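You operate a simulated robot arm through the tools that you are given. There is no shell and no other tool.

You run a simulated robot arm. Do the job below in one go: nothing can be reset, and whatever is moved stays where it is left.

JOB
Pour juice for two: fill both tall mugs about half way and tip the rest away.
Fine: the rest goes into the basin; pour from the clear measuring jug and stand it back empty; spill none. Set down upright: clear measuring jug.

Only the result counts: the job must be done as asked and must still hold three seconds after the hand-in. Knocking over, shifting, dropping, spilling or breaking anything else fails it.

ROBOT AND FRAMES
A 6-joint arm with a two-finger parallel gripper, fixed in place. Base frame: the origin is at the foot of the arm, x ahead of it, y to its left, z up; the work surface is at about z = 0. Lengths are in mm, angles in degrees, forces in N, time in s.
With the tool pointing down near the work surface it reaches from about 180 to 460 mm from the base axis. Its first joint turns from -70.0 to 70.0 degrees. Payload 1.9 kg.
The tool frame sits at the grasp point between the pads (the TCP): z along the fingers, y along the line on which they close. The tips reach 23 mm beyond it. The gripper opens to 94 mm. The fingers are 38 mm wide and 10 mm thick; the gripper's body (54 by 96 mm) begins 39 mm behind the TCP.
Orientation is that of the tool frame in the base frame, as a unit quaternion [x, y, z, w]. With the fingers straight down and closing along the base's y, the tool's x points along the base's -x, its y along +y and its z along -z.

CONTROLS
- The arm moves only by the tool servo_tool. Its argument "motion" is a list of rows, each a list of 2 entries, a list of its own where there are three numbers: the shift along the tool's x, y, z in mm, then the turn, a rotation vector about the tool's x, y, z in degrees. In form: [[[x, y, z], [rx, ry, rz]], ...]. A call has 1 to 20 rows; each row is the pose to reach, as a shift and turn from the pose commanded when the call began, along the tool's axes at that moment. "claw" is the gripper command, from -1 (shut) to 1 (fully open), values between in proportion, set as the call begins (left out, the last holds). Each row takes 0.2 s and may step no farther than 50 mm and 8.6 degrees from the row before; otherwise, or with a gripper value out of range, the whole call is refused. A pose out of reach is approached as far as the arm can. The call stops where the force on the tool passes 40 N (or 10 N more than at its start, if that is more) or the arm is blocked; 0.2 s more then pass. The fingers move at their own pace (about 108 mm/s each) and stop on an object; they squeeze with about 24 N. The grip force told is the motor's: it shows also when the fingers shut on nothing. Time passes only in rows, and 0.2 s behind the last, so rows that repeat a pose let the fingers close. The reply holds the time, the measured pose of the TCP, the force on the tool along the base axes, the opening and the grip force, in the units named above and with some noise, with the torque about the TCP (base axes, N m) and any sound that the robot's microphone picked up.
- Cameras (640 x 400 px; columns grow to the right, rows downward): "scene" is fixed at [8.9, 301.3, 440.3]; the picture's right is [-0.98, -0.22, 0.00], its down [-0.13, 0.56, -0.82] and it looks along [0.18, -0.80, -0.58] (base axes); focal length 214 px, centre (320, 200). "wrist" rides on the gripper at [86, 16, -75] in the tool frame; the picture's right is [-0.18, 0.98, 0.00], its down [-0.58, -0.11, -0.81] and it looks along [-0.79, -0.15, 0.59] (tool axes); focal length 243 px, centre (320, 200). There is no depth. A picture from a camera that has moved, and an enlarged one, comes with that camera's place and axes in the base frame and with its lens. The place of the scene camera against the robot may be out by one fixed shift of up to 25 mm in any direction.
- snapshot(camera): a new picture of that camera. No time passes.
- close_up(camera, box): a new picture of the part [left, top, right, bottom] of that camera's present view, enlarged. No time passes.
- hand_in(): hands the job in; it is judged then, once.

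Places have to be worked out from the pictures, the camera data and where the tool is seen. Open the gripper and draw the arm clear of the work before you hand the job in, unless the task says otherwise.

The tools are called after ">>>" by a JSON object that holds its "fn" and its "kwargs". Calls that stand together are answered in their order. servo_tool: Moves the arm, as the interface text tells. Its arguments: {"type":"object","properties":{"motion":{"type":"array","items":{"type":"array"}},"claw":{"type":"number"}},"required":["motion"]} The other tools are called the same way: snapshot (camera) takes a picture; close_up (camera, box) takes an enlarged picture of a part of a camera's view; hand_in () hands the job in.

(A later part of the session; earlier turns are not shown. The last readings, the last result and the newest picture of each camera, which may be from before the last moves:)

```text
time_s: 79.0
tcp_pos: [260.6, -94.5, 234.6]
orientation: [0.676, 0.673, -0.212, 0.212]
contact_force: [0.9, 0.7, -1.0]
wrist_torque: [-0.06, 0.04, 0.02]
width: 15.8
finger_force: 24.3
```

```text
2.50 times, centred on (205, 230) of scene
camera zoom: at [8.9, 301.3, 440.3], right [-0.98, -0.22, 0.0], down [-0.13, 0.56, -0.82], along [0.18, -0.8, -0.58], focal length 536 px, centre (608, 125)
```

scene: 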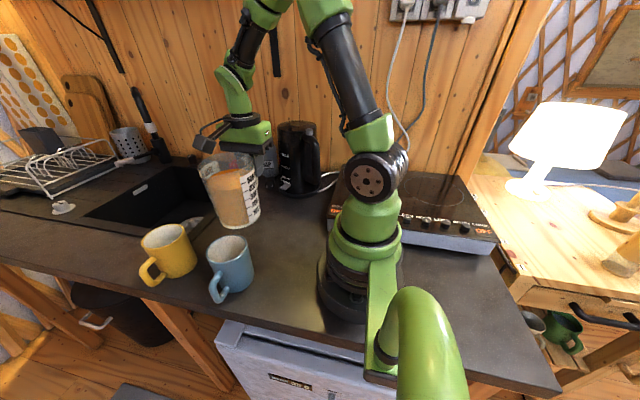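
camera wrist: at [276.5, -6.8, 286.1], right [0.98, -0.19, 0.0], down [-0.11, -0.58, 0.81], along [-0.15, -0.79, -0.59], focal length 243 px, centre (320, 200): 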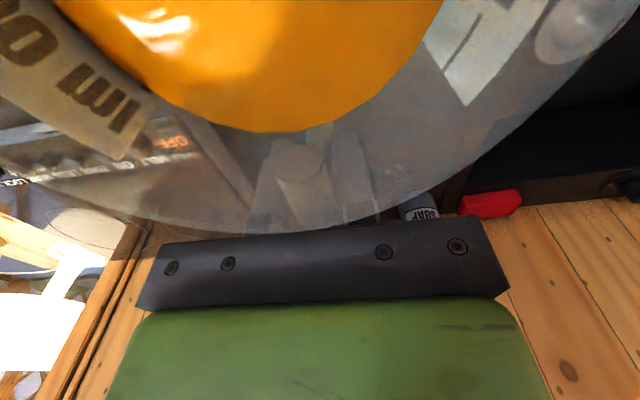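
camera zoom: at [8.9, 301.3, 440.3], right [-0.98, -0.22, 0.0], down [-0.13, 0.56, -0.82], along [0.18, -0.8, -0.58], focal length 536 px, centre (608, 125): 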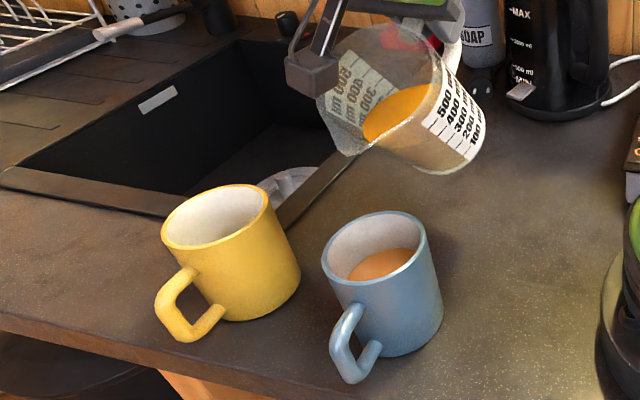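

No drips and the blue mug looks half full. I carry the jug, still tilted 35° (safe for the remaining volume), across to the yellow mug while yawing 10°.

>>> {"fn": "servo_tool", "kwargs": {"motion": [[[0, 6, 0], [-0.3, 0, -0.4]], [[0, 18, 0], [-0.7, 0, -1]], [[0, 33, 0], [-1.2, 0, -1.7]], [[0, 48, 0], [-1.7, 0, -2.4]], [[0, 64, 0], [-2.2, 0, -3.1]], [[0, 80, 0], [-2.7, 0, -3.8]], [[0, 96, 0], [-3.2, 0, -4.6]], [[0, 112, 0], [-3.7, 0, -5.3]], [[0, 128, 0], [-4.3, 0, -6.1]], [[0, 143, 0], [-4.8, 0, -6.8]], [[0, 157, 0], [-5.3, 0, -7.5]], [[0, 168, 0], [-5.74, 0, -8.19]], [[0, 175, 0], [-5.74, 0, -8.19]], [[0, 176.5, 0], [-5.74, 0, -8.19]], [[0, 176.5, 0], [-5.74, 0, -8.19]]]}}

>>> {"fn": "close_up", "kwargs": {"camera": "scene", "box": [90, 130, 270, 310]}}

>>> {"fn": "snapshot", "kwargs": {"camera": "scene"}}

```text
time_s: 82.2
tcp_pos: [437.5, -94.2, 234.0]
orientation: [0.615, 0.73, -0.193, 0.23]
contact_force: [-0.2, 0.6, -0.9]
wrist_torque: [-0.05, -0.01, -0.01]
width: 15.5
finger_force: 24.4
```

```text
2.22 times, centred on (180, 220) of scene
camera zoom: at [8.9, 301.3, 440.3], right [-0.98, -0.22, 0.0], down [-0.13, 0.56, -0.82], along [0.18, -0.8, -0.58], focal length 477 px, centre (631, 156)
```

zoom: 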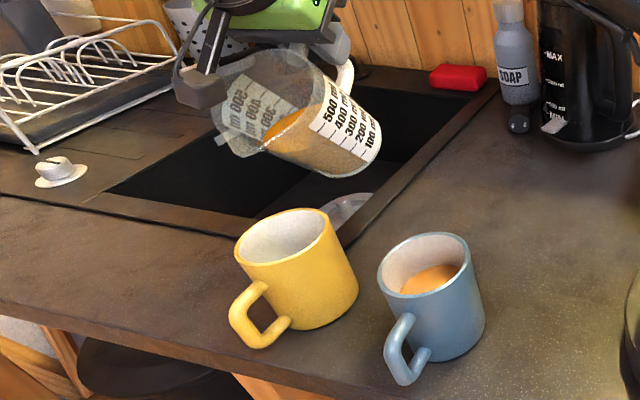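

```text
taken
```

scene: 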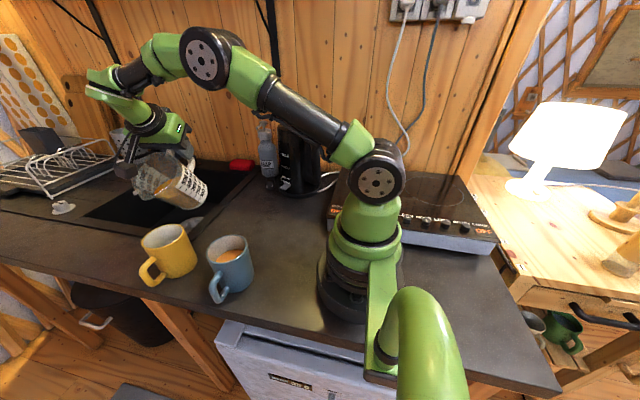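

The lip is above the yellow mug within a few mm of the centre. I lower slightly while tilting to 45°, still below the flow angle for the remaining volume.

>>> {"fn": "servo_tool", "kwargs": {"motion": [[[4, 0.4, 2.6], [0, -2, 0]], [[8, 0.8, 5.2], [0, -4, 0]], [[12, 1.2, 7.8], [0, -6, 0]], [[16, 1.5, 10.4], [0, -8, 0]], [[19.8, 1.8, 13], [0, -10, 0]], [[19.8, 1.8, 13], [0, -10, 0]]]}}

>>> {"fn": "close_up", "kwargs": {"camera": "scene", "box": [110, 160, 230, 310]}}

```text
time_s: 83.6
tcp_pos: [437.0, -85.4, 212.4]
orientation: [0.596, 0.707, -0.246, 0.293]
contact_force: [0.4, -0.6, -1.2]
wrist_torque: [-0.03, 0.01, 0.05]
width: 15.9
finger_force: 23.9
```

```text
2.67 times, centred on (170, 235) of scene
camera zoom: at [8.9, 301.3, 440.3], right [-0.98, -0.22, 0.0], down [-0.13, 0.56, -0.82], along [0.18, -0.8, -0.58], focal length 572 px, centre (720, 107)
```

zoom: 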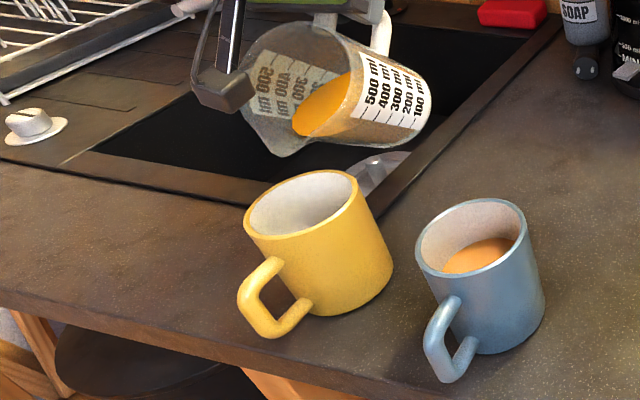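

The lip projects inside the yellow mug's opening near the centre. I continue slowly through the flow angle to 56°, nudging the lip 3 mm toward the exact centre.

>>> {"fn": "servo_tool", "kwargs": {"motion": [[[0.7, 0.6, -1.6], [0, -1, 0]], [[1.5, 1.2, -3.3], [0, -2, 0]], [[2.2, 1.8, -5], [0, -3, 0]], [[2.9, 2.4, -6.7], [0, -4, 0]], [[3.7, 3, -8.4], [0, -5, 0]], [[4.4, 3.5, -10], [0, -6, 0]]]}}

>>> {"fn": "close_up", "kwargs": {"camera": "scene", "box": [110, 160, 230, 310]}}

```text
time_s: 85.0
tcp_pos: [439.3, -76.1, 216.6]
orientation: [0.583, 0.689, -0.277, 0.329]
contact_force: [-1.0, -0.1, -1.6]
wrist_torque: [-0.08, -0.05, 0.0]
width: 15.5
finger_force: 23.8
```

```text
2.67 times, centred on (170, 235) of scene
camera zoom: at [8.9, 301.3, 440.3], right [-0.98, -0.22, 0.0], down [-0.13, 0.56, -0.82], along [0.18, -0.8, -0.58], focal length 572 px, centre (720, 107)
```

zoom: 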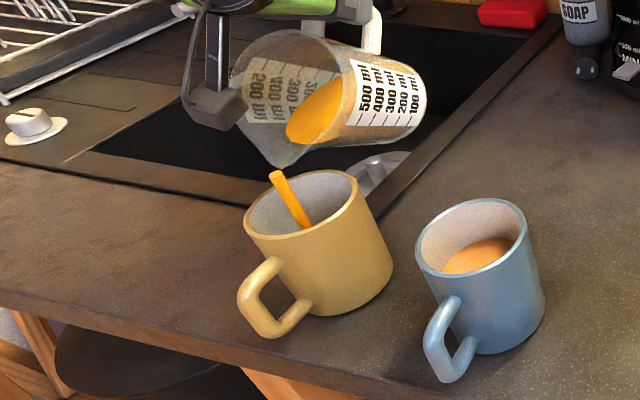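

The stream falls cleanly into the yellow mug. I continue to 58° and let it settle.

>>> {"fn": "servo_tool", "kwargs": {"motion": [[[0.2, 0.1, -2.2], [0, -1, 0]], [[0.4, 0.2, -4.4], [0, -2, 0]], [[0.6, 0.3, -6.7], [0, -3, 0]], [[0.8, 0.3, -9], [0, -4, 0]], [[0.8, 0.4, -11.2], [0, -5, 0]], [[0.6, 0.4, -13.6], [0, -6, 0]], [[0.3, 0.4, -16], [0, -7, 0]], [[0.3, 0.4, -16], [0, -7, 0]], [[0.3, 0.4, -16], [0, -7, 0]], [[0.3, 0.4, -16], [0, -7, 0]], [[0.3, 0.4, -16], [0, -7, 0]]]}}

>>> {"fn": "close_up", "kwargs": {"camera": "scene", "box": [110, 160, 230, 310]}}

>>> {"fn": "close_up", "kwargs": {"camera": "scene", "box": [130, 210, 200, 260]}}

```text
time_s: 87.4
tcp_pos: [436.5, -63.6, 226.9]
orientation: [0.565, 0.668, -0.313, 0.37]
contact_force: [0.1, 0.6, -1.9]
wrist_torque: [0.01, 0.02, 0.0]
width: 15.5
finger_force: 24.1
```

```text
2.67 times, centred on (170, 235) of scene
camera zoom: at [8.9, 301.3, 440.3], right [-0.98, -0.22, 0.0], down [-0.13, 0.56, -0.82], along [0.18, -0.8, -0.58], focal length 572 px, centre (720, 107)
```

zoom: 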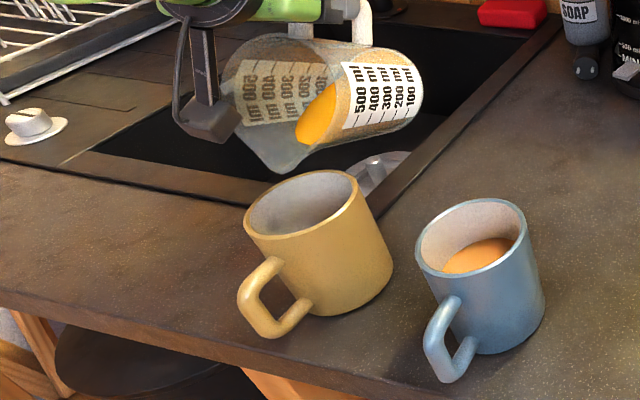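

```text
8.00 times, centred on (165, 235) of scene
camera zoom: at [8.9, 301.3, 440.3], right [-0.98, -0.22, 0.0], down [-0.13, 0.56, -0.82], along [0.18, -0.8, -0.58], focal length 1716 px, centre (1560, -80)
```

zoom: 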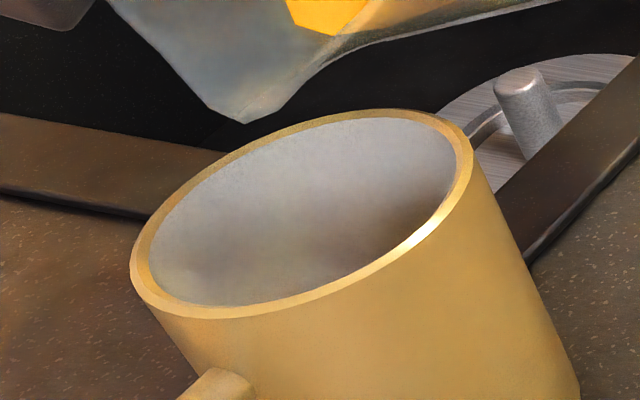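

Flow has stopped at 58° and yellow is below half (level not yet visible). I tilt on to 63° and settle.

>>> {"fn": "servo_tool", "kwargs": {"motion": [[[-0.4, 0.3, -2.2], [0, -1, 0]], [[-0.8, 0.5, -4.5], [0, -2, 0]], [[-1.2, 0.8, -6.8], [0, -3, 0]], [[-1.6, 1, -9], [0, -4, 0]], [[-2.1, 1, -11.6], [0, -5, 0]], [[-2.1, 1, -11.6], [0, -5, 0]], [[-2.1, 1, -11.6], [0, -5, 0]], [[-2.1, 1, -11.6], [0, -5, 0]], [[-2.1, 1, -11.6], [0, -5, 0]]]}}

>>> {"fn": "close_up", "kwargs": {"camera": "scene", "box": [110, 160, 230, 310]}}

>>> {"fn": "close_up", "kwargs": {"camera": "scene", "box": [130, 210, 200, 260]}}

```text
time_s: 89.4
tcp_pos: [437.7, -53.7, 233.8]
orientation: [0.549, 0.652, -0.336, 0.4]
contact_force: [0.1, 0.6, -0.6]
wrist_torque: [-0.05, 0.0, 0.01]
width: 15.7
finger_force: 24.1
```

```text
2.67 times, centred on (170, 235) of scene
camera zoom: at [8.9, 301.3, 440.3], right [-0.98, -0.22, 0.0], down [-0.13, 0.56, -0.82], along [0.18, -0.8, -0.58], focal length 572 px, centre (720, 107)
```

zoom: 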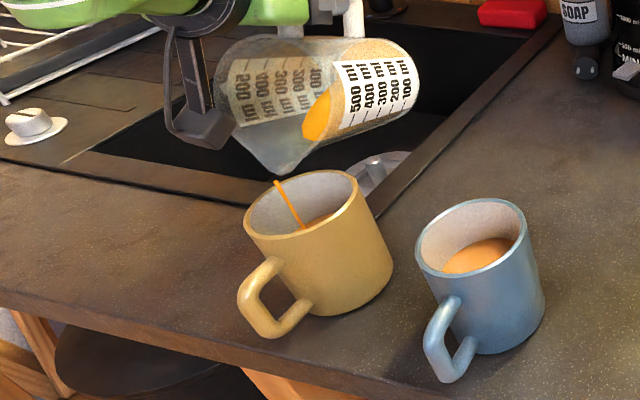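

```text
8.00 times, centred on (165, 235) of scene
camera zoom: at [8.9, 301.3, 440.3], right [-0.98, -0.22, 0.0], down [-0.13, 0.56, -0.82], along [0.18, -0.8, -0.58], focal length 1716 px, centre (1560, -80)
```

zoom: 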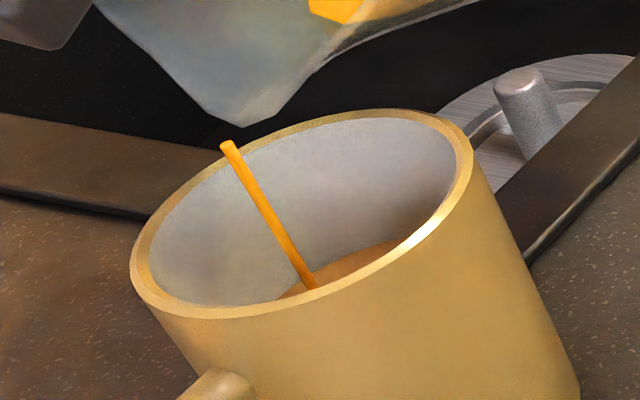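

Yellow is nearing half (juice ≈ 46 mm below the rim) with a thin trickle remaining. I wait for it to stop.

>>> {"fn": "servo_tool", "kwargs": {"motion": [[[0, 0, 0], [0, 0, 0]], [[0, 0, 0], [0, 0, 0]], [[0, 0, 0], [0, 0, 0]], [[0, 0, 0], [0, 0, 0]]]}}

>>> {"fn": "close_up", "kwargs": {"camera": "scene", "box": [130, 210, 200, 260]}}

>>> {"fn": "close_up", "kwargs": {"camera": "scene", "box": [120, 200, 270, 310]}}

```text
time_s: 90.4
tcp_pos: [435.1, -54.6, 234.1]
orientation: [0.549, 0.652, -0.336, 0.401]
contact_force: [0.6, 0.0, -1.1]
wrist_torque: [-0.01, 0.01, -0.03]
width: 15.3
finger_force: 23.9
```

```text
8.00 times, centred on (165, 235) of scene
camera zoom: at [8.9, 301.3, 440.3], right [-0.98, -0.22, 0.0], down [-0.13, 0.56, -0.82], along [0.18, -0.8, -0.58], focal length 1716 px, centre (1560, -80)
```

zoom: 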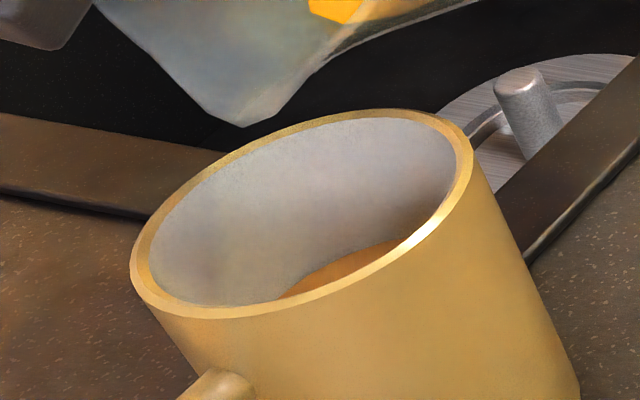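

```text
3.64 times, centred on (195, 255) of scene
camera zoom: at [8.9, 301.3, 440.3], right [-0.98, -0.22, 0.0], down [-0.13, 0.56, -0.82], along [0.18, -0.8, -0.58], focal length 780 px, centre (774, 0)
```

zoom: 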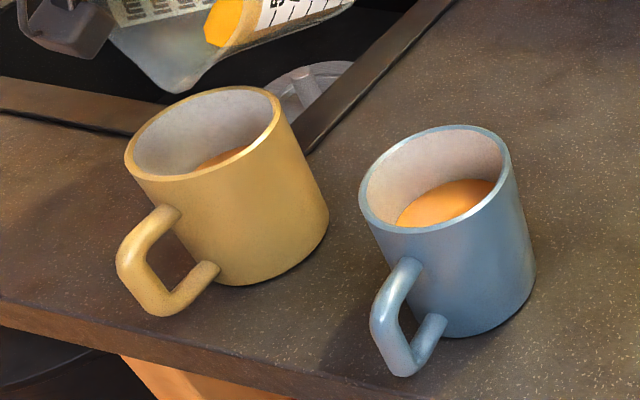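

Both mugs now sit at about half (blue ≈ 52 %, yellow ≈ 50 %). I untilt to 50° with a lift to leave the yellow mug.

>>> {"fn": "servo_tool", "kwargs": {"motion": [[[-5.4, 0.3, 1.9], [0, 2.6, 0]], [[-10.8, 0.6, 3.7], [0, 5.2, 0]], [[-16.3, 0.8, 5.6], [0, 7.8, 0]], [[-21.7, 1.1, 7.4], [0, 10.4, 0]], [[-27.1, 1.4, 9.3], [0, 13, 0]], [[-27.1, 1.4, 9.3], [0, 13, 0]]]}}

>>> {"fn": "close_up", "kwargs": {"camera": "scene", "box": [90, 140, 280, 310]}}

```text
time_s: 91.8
tcp_pos: [442.0, -73.8, 255.0]
orientation: [0.585, 0.692, -0.273, 0.322]
contact_force: [0.3, 0.7, -0.5]
wrist_torque: [-0.01, -0.02, 0.03]
width: 15.6
finger_force: 23.5
```

```text
2.35 times, centred on (185, 225) of scene
camera zoom: at [8.9, 301.3, 440.3], right [-0.98, -0.22, 0.0], down [-0.13, 0.56, -0.82], along [0.18, -0.8, -0.58], focal length 505 px, centre (638, 141)
```

zoom: 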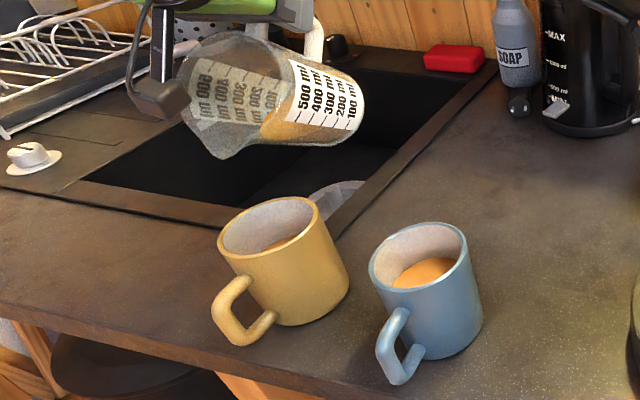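

Clean so far. I now swing the jug out toward the basin, yawing 40° and keeping the tilt at 50° (no flow at this volume).

>>> {"fn": "servo_tool", "kwargs": {"motion": [[[-2, 5, 5.6], [-1.9, 0, -1.6]], [[-5.4, 12.5, 13.5], [-4.6, 0, -3.9]], [[-9, 20.8, 22.4], [-7.7, 0, -6.4]], [[-13.5, 31.2, 33.6], [-11.5, 0, -9.6]], [[-18, 41.7, 44.9], [-15.3, 0, -12.9]], [[-22.5, 52.1, 56], [-19.1, 0, -16.1]], [[-27, 62.5, 67.3], [-23, 0, -19.3]], [[-31, 71.6, 77.1], [-26.3, 0, -22.1]], [[-34, 79, 85], [-29, 0, -24.3]], [[-36, 83.3, 89.7], [-30.6, 0, -25.7]], [[-36, 83.3, 89.7], [-30.6, 0, -25.7]]]}}

>>> {"fn": "close_up", "kwargs": {"camera": "scene", "box": [40, 110, 280, 310]}}

```text
time_s: 94.2
tcp_pos: [539.1, -151.1, 223.6]
orientation: [0.311, 0.851, -0.144, 0.396]
contact_force: [0.5, -0.3, -1.9]
wrist_torque: [-0.06, -0.01, -0.01]
width: 15.5
finger_force: 24.0
```

```text
2.00 times, centred on (160, 210) of scene
camera zoom: at [8.9, 301.3, 440.3], right [-0.98, -0.22, 0.0], down [-0.13, 0.56, -0.82], along [0.18, -0.8, -0.58], focal length 429 px, centre (640, 180)
```

zoom: 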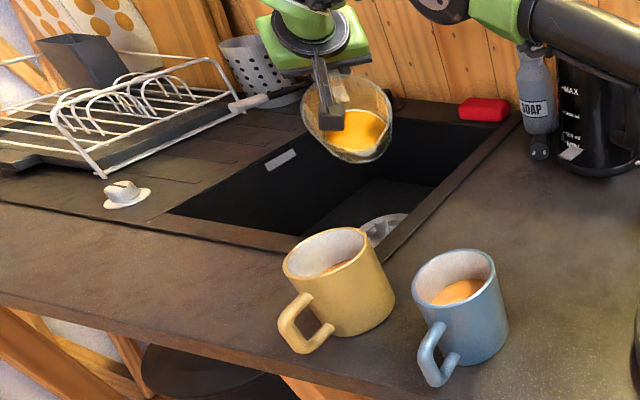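

The jug is above the basin area at 50°. I extend further so the lip is inside the basin before increasing the tilt to 58°.

>>> {"fn": "servo_tool", "kwargs": {"motion": [[[-5.1, 1, 10.3], [0, -1, 0]], [[-10.2, 2, 20.6], [0, -2.5, 0]], [[-15.3, 3.1, 30.9], [0, -4, 0]], [[-20.4, 4.1, 41.2], [0, -6, 0]], [[-25.5, 5.1, 51.5], [0, -8, 0]], [[-25.5, 5.1, 51.5], [0, -8, 0]]]}}

>>> {"fn": "close_up", "kwargs": {"camera": "scene", "box": [40, 110, 280, 310]}}

```text
time_s: 95.6
tcp_pos: [564.8, -165.7, 203.0]
orientation: [0.302, 0.82, -0.167, 0.456]
contact_force: [0.7, 0.9, -1.6]
wrist_torque: [-0.03, -0.04, -0.03]
width: 15.3
finger_force: 24.6
out of reach, approached as far as the arm can: row 2, 3, 4, 5, 6
```

```text
2.00 times, centred on (160, 210) of scene
camera zoom: at [8.9, 301.3, 440.3], right [-0.98, -0.22, 0.0], down [-0.13, 0.56, -0.82], along [0.18, -0.8, -0.58], focal length 429 px, centre (640, 180)
```

zoom: 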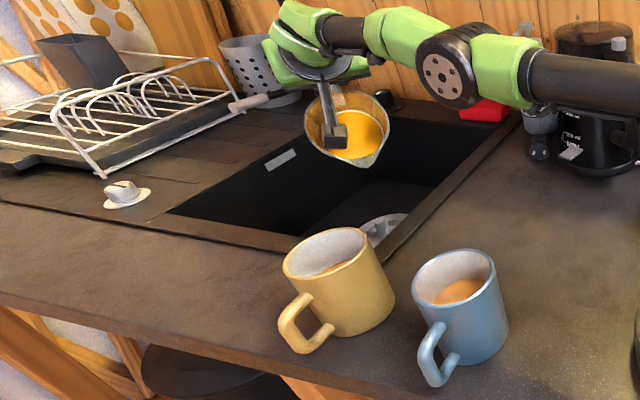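

The lip is right at the basin edge and the arm is at its reach limit in this direction. I yaw a further 25° so the arm is more in line (lip pointing back toward the robot), with the tool lower.

>>> {"fn": "servo_tool", "kwargs": {"motion": [[[5.9, 4.8, -2.6], [-4.2, 0, -2.6]], [[11.8, 9.7, -5.2], [-8.5, 0, -5.3]], [[17.6, 14.5, -7.9], [-12.7, 0, -7.9]], [[23.5, 19.4, -10.5], [-17, 0, -10.6]], [[29.4, 24.2, -13.1], [-21.2, 0, -13.2]], [[29.4, 24.2, -13.1], [-21.2, 0, -13.2]]]}}

>>> {"fn": "close_up", "kwargs": {"camera": "scene", "box": [40, 110, 280, 310]}}

```text
time_s: 97.0
tcp_pos: [587.5, -137.7, 185.6]
orientation: [0.116, 0.867, -0.064, 0.481]
contact_force: [0.2, -0.7, -1.7]
wrist_torque: [-0.01, -0.01, 0.01]
width: 15.9
finger_force: 23.9
out of reach, approached as far as the arm can: row 1, 2, 3, 4, 5, 6
```

```text
2.00 times, centred on (160, 210) of scene
camera zoom: at [8.9, 301.3, 440.3], right [-0.98, -0.22, 0.0], down [-0.13, 0.56, -0.82], along [0.18, -0.8, -0.58], focal length 429 px, centre (640, 180)
```

zoom: 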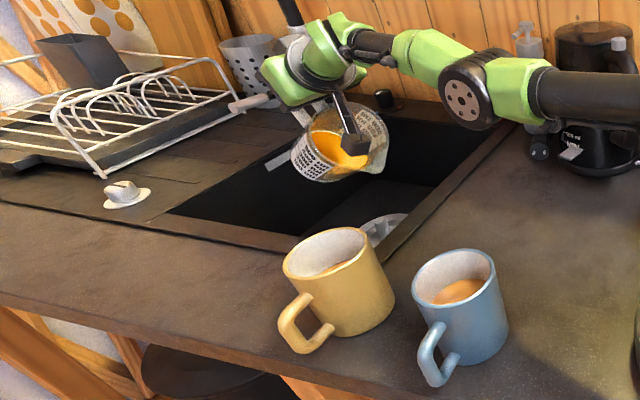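

That yaw brings the wrist close to a singular alignment, so I go back to the previous well-behaved direction (lip azimuth 140°).

>>> {"fn": "servo_tool", "kwargs": {"motion": [[[-1.4, -6.6, -4.3], [4.2, 0, 2.6]], [[-2.8, -13.2, -8.7], [8.5, 0, 5.3]], [[-4.2, -19.7, -13], [12.7, 0, 7.9]], [[-5.6, -26.3, -17.4], [17, 0, 10.6]], [[-7, -32.9, -21.7], [21.2, 0, 13.2]], [[-7, -32.9, -21.7], [21.2, 0, 13.2]]]}}

>>> {"fn": "close_up", "kwargs": {"camera": "scene", "box": [110, 130, 270, 260]}}

>>> {"fn": "snapshot", "kwargs": {"camera": "scene"}}

```text
time_s: 98.4
tcp_pos: [562.4, -165.1, 202.5]
orientation: [0.302, 0.821, -0.167, 0.454]
contact_force: [0.5, 0.0, -0.7]
wrist_torque: [-0.03, 0.02, 0.05]
width: 16.0
finger_force: 24.1
out of reach, approached as far as the arm can: row 2, 3
```

```text
3.08 times, centred on (190, 195) of scene
camera zoom: at [8.9, 301.3, 440.3], right [-0.98, -0.22, 0.0], down [-0.13, 0.56, -0.82], along [0.18, -0.8, -0.58], focal length 660 px, centre (720, 215)
```

zoom: 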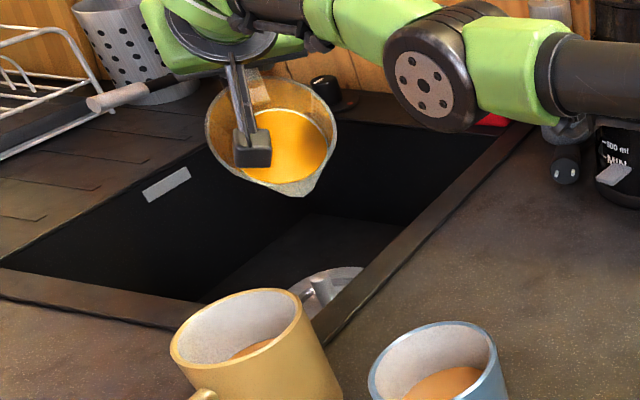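

```text
taken
```

scene: 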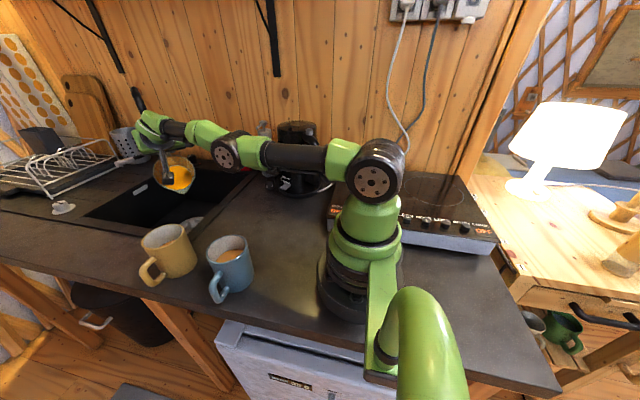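

Back in the good configuration; the lip is just inside the basin's inner edge. I extend a bit more while tilting to 62°, still just below the flow angle (63°).

>>> {"fn": "servo_tool", "kwargs": {"motion": [[[-1.3, 0.3, 1.6], [0, -1, 0]], [[-2.6, 0.6, 3.2], [0, -2, 0]], [[-3.6, 0.8, 4.8], [0, -3, 0]], [[-4.6, 0.9, 6.4], [0, -4, 0]], [[-4.6, 0.9, 6.4], [0, -4, 0]]]}}

>>> {"fn": "close_up", "kwargs": {"camera": "scene", "box": [110, 130, 270, 260]}}

```text
time_s: 99.6
tcp_pos: [569.2, -170.5, 204.1]
orientation: [0.296, 0.804, -0.178, 0.484]
contact_force: [-0.4, 0.4, -0.2]
wrist_torque: [-0.01, -0.03, 0.01]
width: 15.6
finger_force: 24.2
```

```text
3.08 times, centred on (190, 195) of scene
camera zoom: at [8.9, 301.3, 440.3], right [-0.98, -0.22, 0.0], down [-0.13, 0.56, -0.82], along [0.18, -0.8, -0.58], focal length 660 px, centre (720, 215)
```

zoom: 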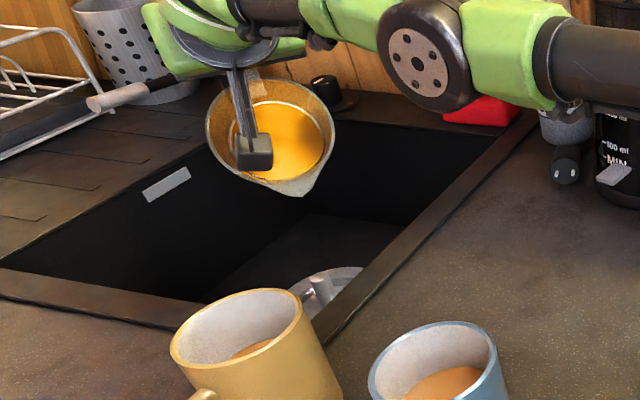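

Reached, with the lip well inside the basin. Now I tilt slowly to 70° to start pouring the rest into the basin.

>>> {"fn": "servo_tool", "kwargs": {"motion": [[[-0.65, 0.5, 0.6], [0, -1, 0]], [[-1.3, 0.9, 1.2], [0, -2, 0]], [[-1.95, 1.4, 1.8], [0, -3, 0]], [[-2.2, 1.4, 2.3], [0, -4, 0]], [[-2.5, 1.3, 2.8], [0, -5, 0]]]}}

>>> {"fn": "close_up", "kwargs": {"camera": "scene", "box": [110, 130, 270, 260]}}

```text
time_s: 100.8
tcp_pos: [572.6, -171.5, 205.0]
orientation: [0.288, 0.782, -0.19, 0.518]
contact_force: [-0.7, 0.0, -1.5]
wrist_torque: [-0.01, -0.01, -0.02]
width: 15.7
finger_force: 24.0
```

```text
3.08 times, centred on (190, 195) of scene
camera zoom: at [8.9, 301.3, 440.3], right [-0.98, -0.22, 0.0], down [-0.13, 0.56, -0.82], along [0.18, -0.8, -0.58], focal length 660 px, centre (720, 215)
```

zoom: 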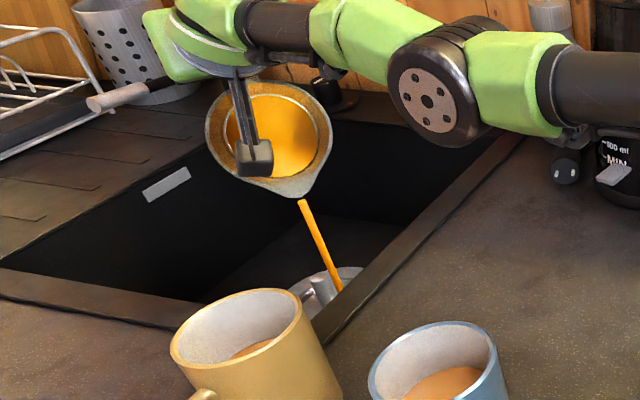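

The juice is falling into the basin. I continue tilting to 90°, keeping the lip at about (505, -115).

>>> {"fn": "servo_tool", "kwargs": {"motion": [[[-0.8, -0.2, 1.9], [0, -3, 0]], [[-0.5, 0.1, -2.6], [0, -5.5, 0]], [[-0.3, 0.5, -7.1], [0, -8, 0]], [[0.1, 0.3, -13], [0, -10.5, 0]], [[0.5, 0.1, -19.1], [0, -13, 0]], [[1.9, 0, -24.9], [0, -15.5, 0]], [[3.3, 0, -30.7], [0, -18, 0]], [[5.2, 0, -36.6], [0, -20.5, 0]], [[7.2, 0, -42.5], [0, -23, 0]], [[7.2, 0, -42.5], [0, -23, 0]], [[7.2, 0, -42.5], [0, -23, 0]]]}}

>>> {"fn": "close_up", "kwargs": {"camera": "scene", "box": [110, 130, 270, 260]}}

```text
time_s: 103.2
tcp_pos: [579.9, -145.9, 201.0]
orientation: [0.245, 0.663, -0.244, 0.664]
contact_force: [-1.1, -0.2, -1.4]
wrist_torque: [-0.01, 0.06, 0.02]
width: 15.5
finger_force: 24.5
out of reach, approached as far as the arm can: row 2, 3, 4, 5, 6, 7, 8, 9, 10, 11
```

```text
3.08 times, centred on (190, 195) of scene
camera zoom: at [8.9, 301.3, 440.3], right [-0.98, -0.22, 0.0], down [-0.13, 0.56, -0.82], along [0.18, -0.8, -0.58], focal length 660 px, centre (720, 215)
```

zoom: 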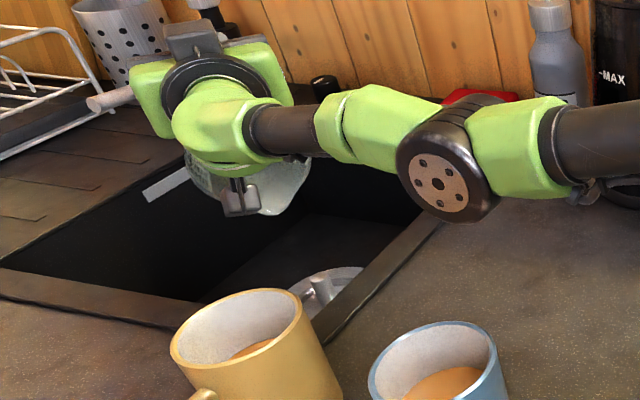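

The jug is now at 90° above the basin, though the arm stretched further out than asked. I hold in place to let it drain completely.

>>> {"fn": "servo_tool", "kwargs": {"motion": [[[0, 0, 0], [0, 0, 0]], [[0, 0, 0], [0, 0, 0]], [[0, 0, 0], [0, 0, 0]], [[0, 0, 0], [0, 0, 0]], [[0, 0, 0], [0, 0, 0]]]}}

>>> {"fn": "snapshot", "kwargs": {"camera": "scene"}}

>>> {"fn": "close_up", "kwargs": {"camera": "scene", "box": [140, 140, 220, 220]}}

>>> {"fn": "snapshot", "kwargs": {"camera": "wrist"}}

```text
time_s: 104.4
tcp_pos: [580.6, -147.1, 199.9]
orientation: [0.245, 0.663, -0.244, 0.664]
contact_force: [0.0, 0.7, -1.2]
wrist_torque: [0.0, 0.04, 0.01]
width: 15.4
finger_force: 24.0
```

```text
taken
```

scene: 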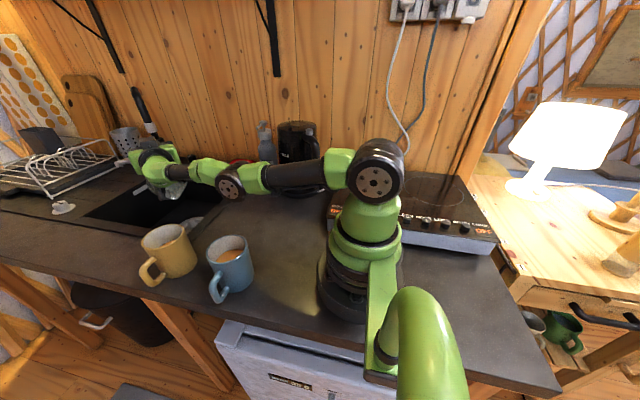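

```text
5.00 times, centred on (180, 180) of scene
camera zoom: at [8.9, 301.3, 440.3], right [-0.98, -0.22, 0.0], down [-0.13, 0.56, -0.82], along [0.18, -0.8, -0.58], focal length 1072 px, centre (1020, 300)
```

zoom: 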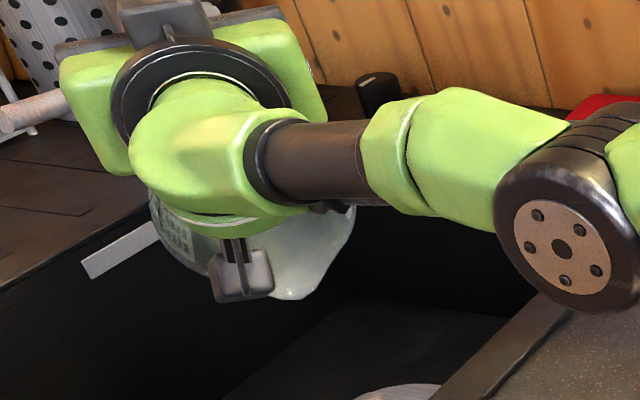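

```text
taken
camera wrist: at [533.0, -85.2, 112.6], right [0.64, 0.75, 0.18], down [-0.69, 0.44, 0.58], along [0.35, -0.5, 0.79], focal length 243 px, centre (320, 200)
```

wrist: 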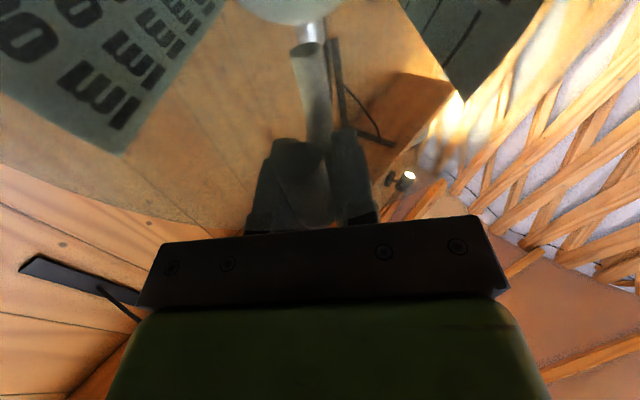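

The wrist camera shows the jug is empty. The arm is fully stretched, so I leave that limit with a small downward-and-inward move, still above the basin.

>>> {"fn": "servo_tool", "kwargs": {"motion": [[[8, 0, -3], [0, 0, 0]], [[16, 0, -10], [0, 0, 0]], [[22, 0, -20], [0, 0, 0]], [[25, 0, -32], [0, 0, 0]], [[25, 0, -32], [0, 0, 0]]]}}

>>> {"fn": "snapshot", "kwargs": {"camera": "scene"}}

```text
time_s: 105.6
tcp_pos: [575.1, -133.5, 171.9]
orientation: [0.251, 0.663, -0.253, 0.658]
contact_force: [0.0, -0.2, -0.5]
wrist_torque: [0.02, 0.04, 0.0]
width: 15.6
finger_force: 23.7
out of reach, approached as far as the arm can: row 2, 3, 4
```

```text
taken
```

scene: 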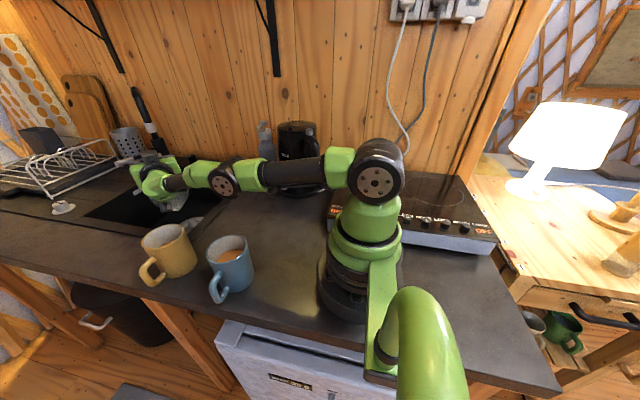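

>>> {"fn": "servo_tool", "kwargs": {"motion": [[[0, 0, -8], [0, 0, 0]], [[0, 0, -16], [0, 0, 0]], [[0, 0, -24], [0, 0, 0]], [[0, 0, -24], [0, 0, 0]]]}}

```text
time_s: 106.6
tcp_pos: [537.2, -109.8, 177.3]
orientation: [0.244, 0.663, -0.243, 0.665]
contact_force: [1.0, -0.3, -1.1]
wrist_torque: [0.02, 0.01, -0.03]
width: 16.0
finger_force: 24.2
out of reach, approached as far as the arm can: row 1
```

The arm has come free of the limit, at (537, -110, 177), still over the basin. I raise the jug straight up next.

>>> {"fn": "servo_tool", "kwargs": {"motion": [[[-12, 0, -1], [0, 0, 0]], [[-24, 0, -2], [0, 0, 0]], [[-36, 0, -3], [0, 0, 0]], [[-48, 0, -5], [0, 0, 0]], [[-48, 0, -5], [0, 0, 0]]]}}

>>> {"fn": "close_up", "kwargs": {"camera": "scene", "box": [90, 120, 290, 310]}}

```text
time_s: 107.8
tcp_pos: [533.5, -106.4, 224.9]
orientation: [0.243, 0.664, -0.244, 0.664]
contact_force: [0.6, -0.6, -1.7]
wrist_torque: [0.02, 0.05, -0.04]
width: 15.5
finger_force: 24.2
```

```text
2.11 times, centred on (190, 215) of scene
camera zoom: at [8.9, 301.3, 440.3], right [-0.98, -0.22, 0.0], down [-0.13, 0.56, -0.82], along [0.18, -0.8, -0.58], focal length 452 px, centre (594, 168)
```

zoom: 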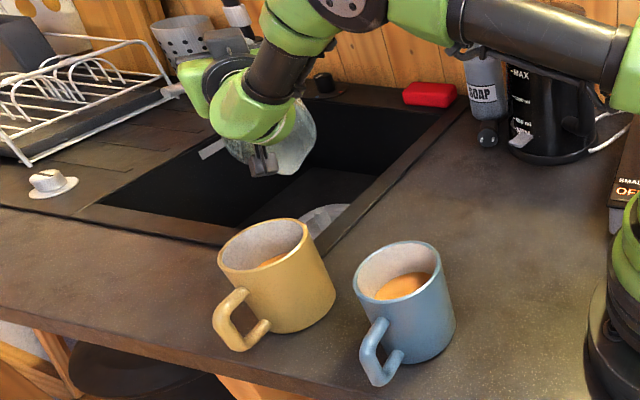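

The jug is raised over the basin in a good arm posture. I tip it briefly a further 6° so nothing remains, and look inside with the wrist camera.

>>> {"fn": "servo_tool", "kwargs": {"motion": [[[0, 0, 0], [0, -3, 0]], [[0, 0, 0], [0, -6, 0]], [[0, 0, 0], [0, -6, 0]], [[0, 0, 0], [0, -6, 0]], [[0, 0, 0], [0, -6, 0]]]}}

>>> {"fn": "snapshot", "kwargs": {"camera": "wrist"}}

>>> {"fn": "close_up", "kwargs": {"camera": "scene", "box": [130, 130, 230, 220]}}

```text
time_s: 109.0
tcp_pos: [534.0, -107.7, 224.1]
orientation: [0.23, 0.628, -0.256, 0.698]
contact_force: [-0.1, -0.4, -2.5]
wrist_torque: [0.05, 0.01, -0.02]
width: 15.4
finger_force: 24.0
```

```text
taken
camera wrist: at [494.4, -52.0, 128.8], right [0.62, 0.76, 0.18], down [-0.73, 0.47, 0.49], along [0.29, -0.44, 0.85], focal length 243 px, centre (320, 200)
```

wrist: 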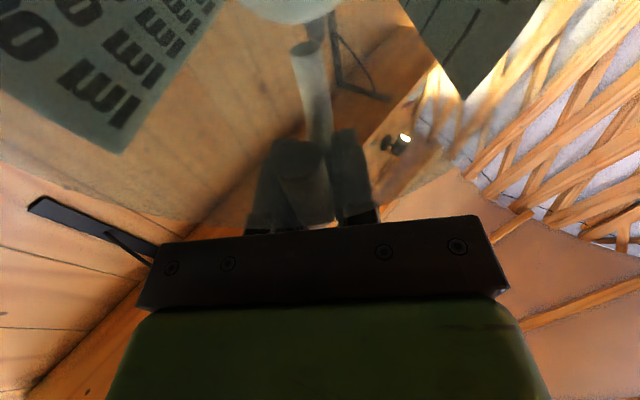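

```text
4.44 times, centred on (180, 175) of scene
camera zoom: at [8.9, 301.3, 440.3], right [-0.98, -0.22, 0.0], down [-0.13, 0.56, -0.82], along [0.18, -0.8, -0.58], focal length 953 px, centre (942, 311)
```

zoom: 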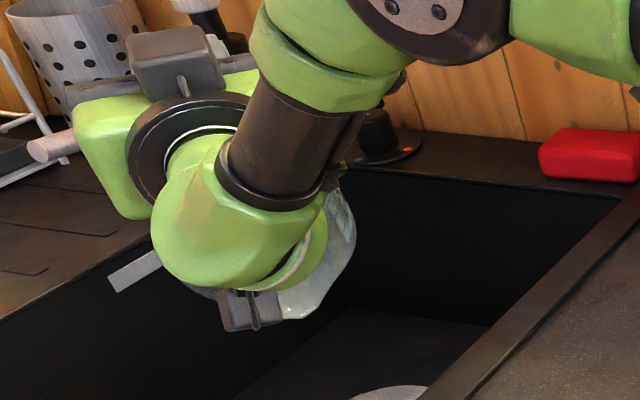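

The jug is empty. I bring it back upright along the rehearsed return path, high above the mugs.

>>> {"fn": "servo_tool", "kwargs": {"motion": [[[-7.2, -7.3, -13.8], [0, 7.4, 0]], [[-14.5, -14.7, -27.5], [0, 14.8, 0]], [[-21.7, -22, -41.3], [0, 22.2, 0]], [[-29, -29.3, -55], [0, 29.5, 0]], [[-36.2, -36.7, -68.8], [0, 36.9, 0]], [[-43.5, -44, -82.6], [0, 44.3, 0]], [[-50.7, -51.3, -96.3], [0, 51.7, 0]], [[-58, -58.6, -110.1], [0, 59.1, 0]], [[-65.2, -66, -123.9], [0, 66.5, 0]], [[-72.5, -73.3, -137.6], [0, 73.8, 0]], [[-79.7, -80.6, -151.4], [0, 81.2, 0]], [[-87, -88, -165.1], [0, 88.6, 0]], [[-94.2, -95.3, -178.9], [0, 96, 0]], [[-94.2, -95.3, -178.9], [0, 96, 0]]]}}

>>> {"fn": "snapshot", "kwargs": {"camera": "scene"}}

>>> {"fn": "snapshot", "kwargs": {"camera": "wrist"}}

```text
time_s: 112.0
tcp_pos: [330.7, -59.1, 299.4]
orientation: [0.344, 0.939, 0.001, 0.0]
contact_force: [0.3, 0.8, -1.5]
wrist_torque: [-0.04, -0.1, -0.01]
width: 15.5
finger_force: 24.7
```

```text
taken
```

scene: 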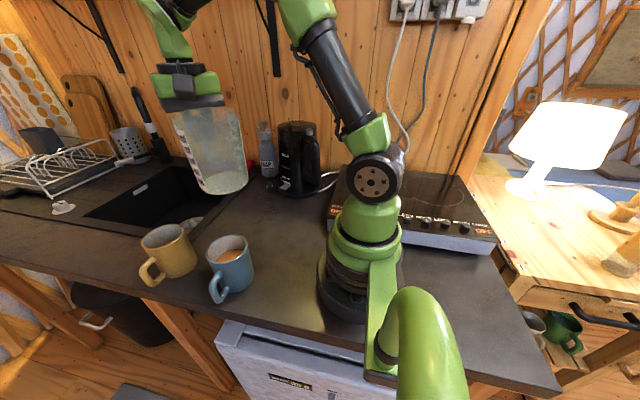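

```text
taken
camera wrist: at [273.6, 10.6, 372.2], right [0.78, 0.63, 0.0], down [0.37, -0.46, 0.81], along [0.51, -0.62, -0.59], focal length 243 px, centre (320, 200)
```

wrist: 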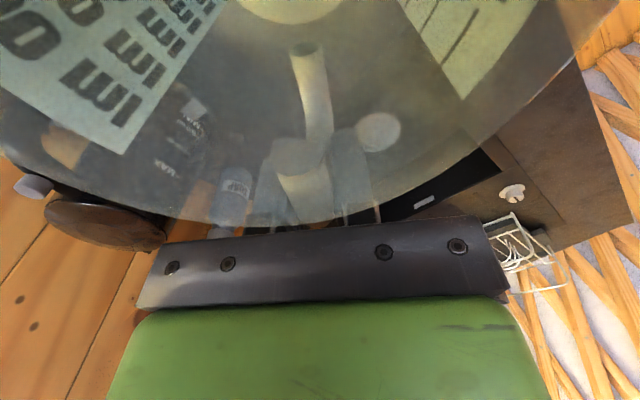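

Upright and empty. I carry it back over its original spot, rolling back so the handle points to −y.

>>> {"fn": "servo_tool", "kwargs": {"motion": [[[-10, -14, 4], [0, 0, 5]], [[-21, -30, 12], [0, 0, 10]], [[-33, -46, 20], [0, 0, 15]], [[-45, -63, 29], [0, 0, 20]], [[-57, -80, 38], [0, 0, 25]], [[-69, -97, 47], [0, 0, 30]], [[-81, -114, 56], [0, 0, 35]], [[-92, -130, 65], [0, 0, 40]], [[-103, -145, 74], [0, 0, 45]], [[-110, -155, 81], [0, 0, 50]], [[-112.4, -157.5, 84.4], [0, 0, 50]], [[-112.4, -157.5, 84.4], [0, 0, 50]]]}}

>>> {"fn": "close_up", "kwargs": {"camera": "scene", "box": [180, 100, 310, 230]}}

```text
time_s: 114.6
tcp_pos: [313.3, -251.2, 213.8]
orientation: [0.709, 0.705, 0.0, 0.001]
contact_force: [0.0, 0.3, -1.5]
wrist_torque: [-0.12, -0.02, 0.0]
width: 15.4
finger_force: 24.0
```

```text
3.08 times, centred on (245, 165) of scene
camera zoom: at [8.9, 301.3, 440.3], right [-0.98, -0.22, 0.0], down [-0.13, 0.56, -0.82], along [0.18, -0.8, -0.58], focal length 660 px, centre (551, 308)
```

zoom: 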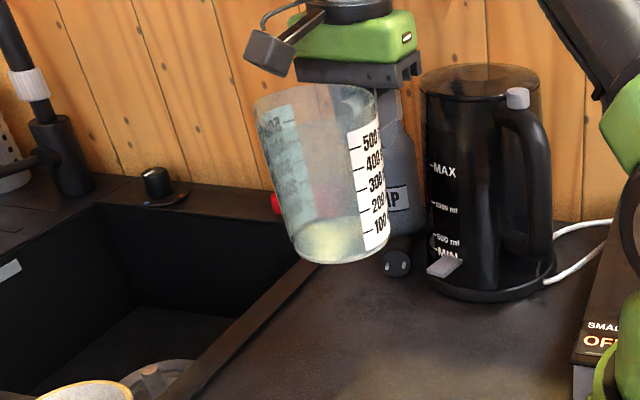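

The jug hangs upright above its original spot. I lower it to about 3 mm above the counter.

>>> {"fn": "servo_tool", "kwargs": {"motion": [[[0, 1, 12], [0, 0, 0]], [[0, 2, 28], [0, 0, 0]], [[0, 2, 46], [0, 0, 0]], [[0, 2, 64], [0, 0, 0]], [[0, 2, 82], [0, 0, 0]], [[0, 2, 98], [0, 0, 0]], [[0, 2, 112], [0, 0, 0]], [[0, 2, 122], [0, 0, 0]], [[0, 2, 128], [0, 0, 0]], [[0, 2, 129], [0, 0, 0]], [[0, 2, 129], [0, 0, 0]]]}}

>>> {"fn": "close_up", "kwargs": {"camera": "scene", "box": [200, 120, 310, 230]}}

```text
time_s: 117.0
tcp_pos: [315.0, -251.9, 85.7]
orientation: [0.709, 0.706, 0.001, 0.001]
contact_force: [1.0, -0.3, -1.5]
wrist_torque: [-0.14, 0.03, -0.02]
width: 15.5
finger_force: 23.7
```

```text
3.64 times, centred on (255, 175) of scene
camera zoom: at [8.9, 301.3, 440.3], right [-0.98, -0.22, 0.0], down [-0.13, 0.56, -0.82], along [0.18, -0.8, -0.58], focal length 780 px, centre (556, 291)
```

zoom: 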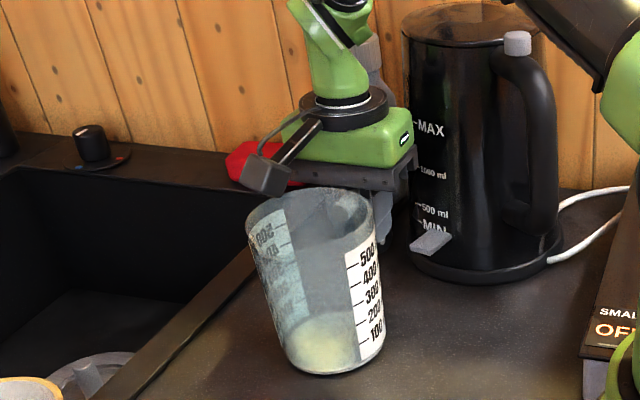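

About 4 mm remain. I lower in 1 mm steps and watch for the weight to come off.

>>> {"fn": "servo_tool", "kwargs": {"motion": [[[0, 0, 1], [0, 0, 0]], [[0, 0, 2], [0, 0, 0]], [[0, 0, 3], [0, 0, 0]], [[0, 0, 3.5], [0, 0, 0]], [[0, 0, 3.5], [0, 0, 0]]]}}

```text
time_s: 118.2
tcp_pos: [315.0, -251.1, 82.1]
orientation: [0.709, 0.705, 0.0, 0.001]
contact_force: [-1.1, 0.7, 11.6]
wrist_torque: [0.73, 0.14, -0.03]
width: 15.4
finger_force: 24.0
```

The base has met the counter with a slight press (11.6 N). I back off 0.8 mm before releasing.

>>> {"fn": "servo_tool", "kwargs": {"motion": [[[0, 0, -0.8], [0, 0, 0]], [[0, 0, -0.8], [0, 0, 0]]]}}

>>> {"fn": "close_up", "kwargs": {"camera": "scene", "box": [200, 120, 310, 230]}}

```text
time_s: 118.8
tcp_pos: [315.3, -251.6, 83.1]
orientation: [0.709, 0.705, 0.0, 0.0]
contact_force: [-0.4, -1.0, 1.1]
wrist_torque: [-0.07, -0.02, -0.01]
width: 15.4
finger_force: 24.2
```

```text
3.64 times, centred on (255, 175) of scene
camera zoom: at [8.9, 301.3, 440.3], right [-0.98, -0.22, 0.0], down [-0.13, 0.56, -0.82], along [0.18, -0.8, -0.58], focal length 780 px, centre (556, 291)
```

zoom: 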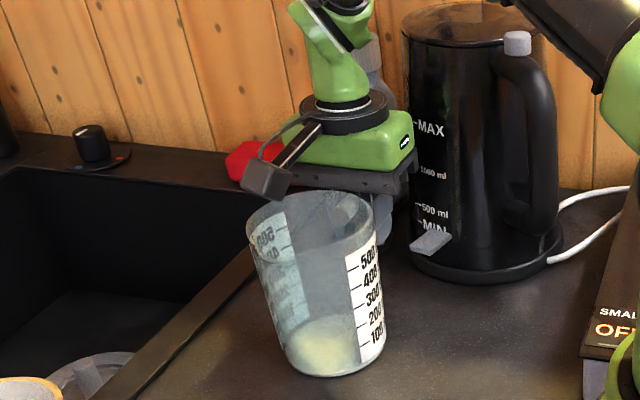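

The load is now near zero. I open the fingers to 30 mm, as on the approach.

>>> {"fn": "servo_tool", "kwargs": {"motion": [[[0, 0, 0], [0, 0, 0]], [[0, 0, 0], [0, 0, 0]], [[0, 0, 0], [0, 0, 0]]], "claw": -0.36}}

>>> {"fn": "close_up", "kwargs": {"camera": "scene", "box": [200, 120, 310, 230]}}

>>> {"fn": "snapshot", "kwargs": {"camera": "wrist"}}

```text
time_s: 119.6
tcp_pos: [315.4, -251.5, 83.2]
orientation: [0.709, 0.705, 0.0, 0.0]
contact_force: [-0.2, 0.4, 0.1]
wrist_torque: [-0.01, 0.01, 0.03]
width: 30.1
finger_force: 0.3
```

```text
3.64 times, centred on (255, 175) of scene
camera zoom: at [8.9, 301.3, 440.3], right [-0.98, -0.22, 0.0], down [-0.13, 0.56, -0.82], along [0.18, -0.8, -0.58], focal length 780 px, centre (556, 291)
```

zoom: 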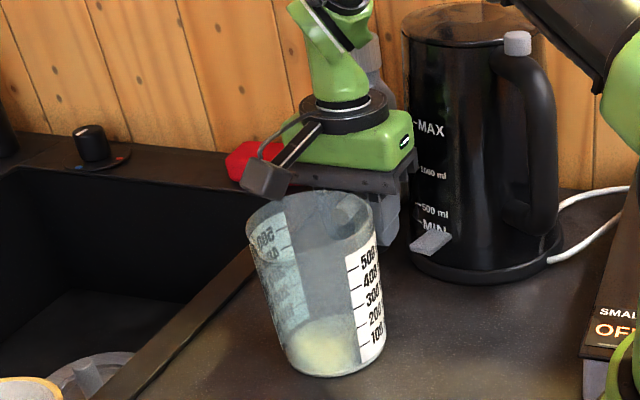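

```text
taken
camera wrist: at [331.4, -163.8, 156.0], right [0.98, -0.19, 0.0], down [-0.11, -0.58, 0.81], along [-0.15, -0.79, -0.59], focal length 243 px, centre (320, 200)
```

wrist: 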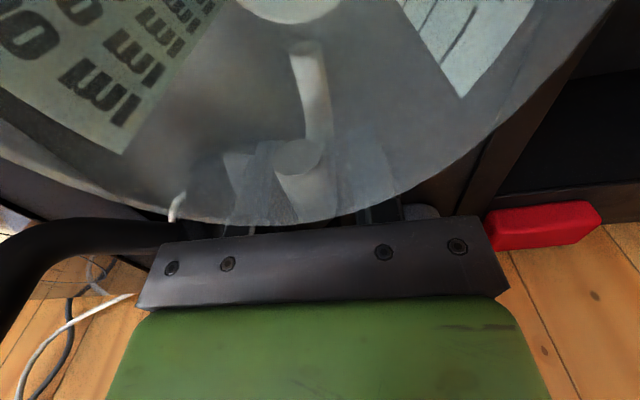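

The jug stands upright on its own. I retract straight up along the handle.

>>> {"fn": "servo_tool", "kwargs": {"motion": [[[0, 0, -6], [0, 0, 0]], [[0, 0, -14], [0, 0, 0]], [[0, 0, -24], [0, 0, 0]], [[0, 0, -36], [0, 0, 0]], [[0, 0, -50], [0, 0, 0]], [[0, 0, -66], [0, 0, 0]], [[0, 0, -84], [0, 0, 0]], [[0, 0, -104], [0, 0, 0]], [[0, 0, -124], [0, 0, 0]], [[0, 0, -144], [0, 0, 0]], [[0, 0, -164], [0, 0, 0]], [[0, 0, -184], [0, 0, 0]], [[0, 0, -184], [0, 0, 0]]]}}

>>> {"fn": "snapshot", "kwargs": {"camera": "wrist"}}

>>> {"fn": "snapshot", "kwargs": {"camera": "scene"}}

```text
time_s: 122.4
tcp_pos: [315.0, -252.0, 266.6]
orientation: [0.709, 0.705, 0.0, 0.001]
contact_force: [0.0, 0.1, 0.1]
wrist_torque: [0.03, 0.01, 0.04]
width: 30.1
finger_force: 0.2
```

```text
taken
camera wrist: at [330.9, -164.3, 339.8], right [0.98, -0.19, 0.0], down [-0.11, -0.58, 0.81], along [-0.15, -0.79, -0.59], focal length 243 px, centre (320, 200)
```

wrist: 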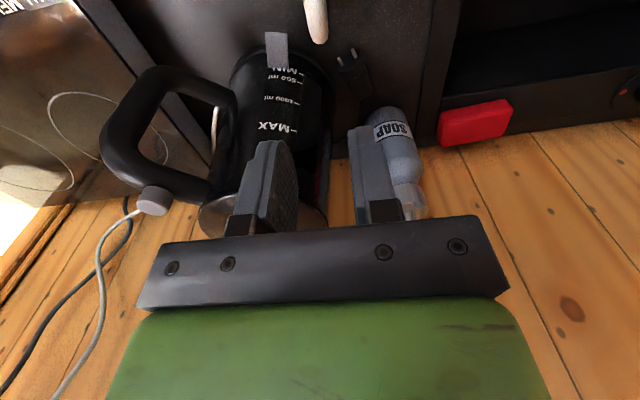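

```text
taken
```

scene: 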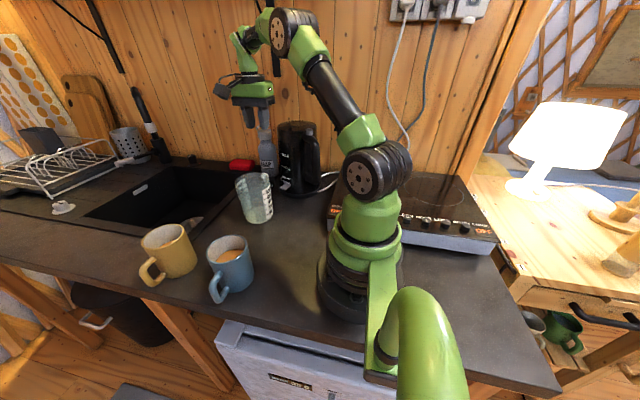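

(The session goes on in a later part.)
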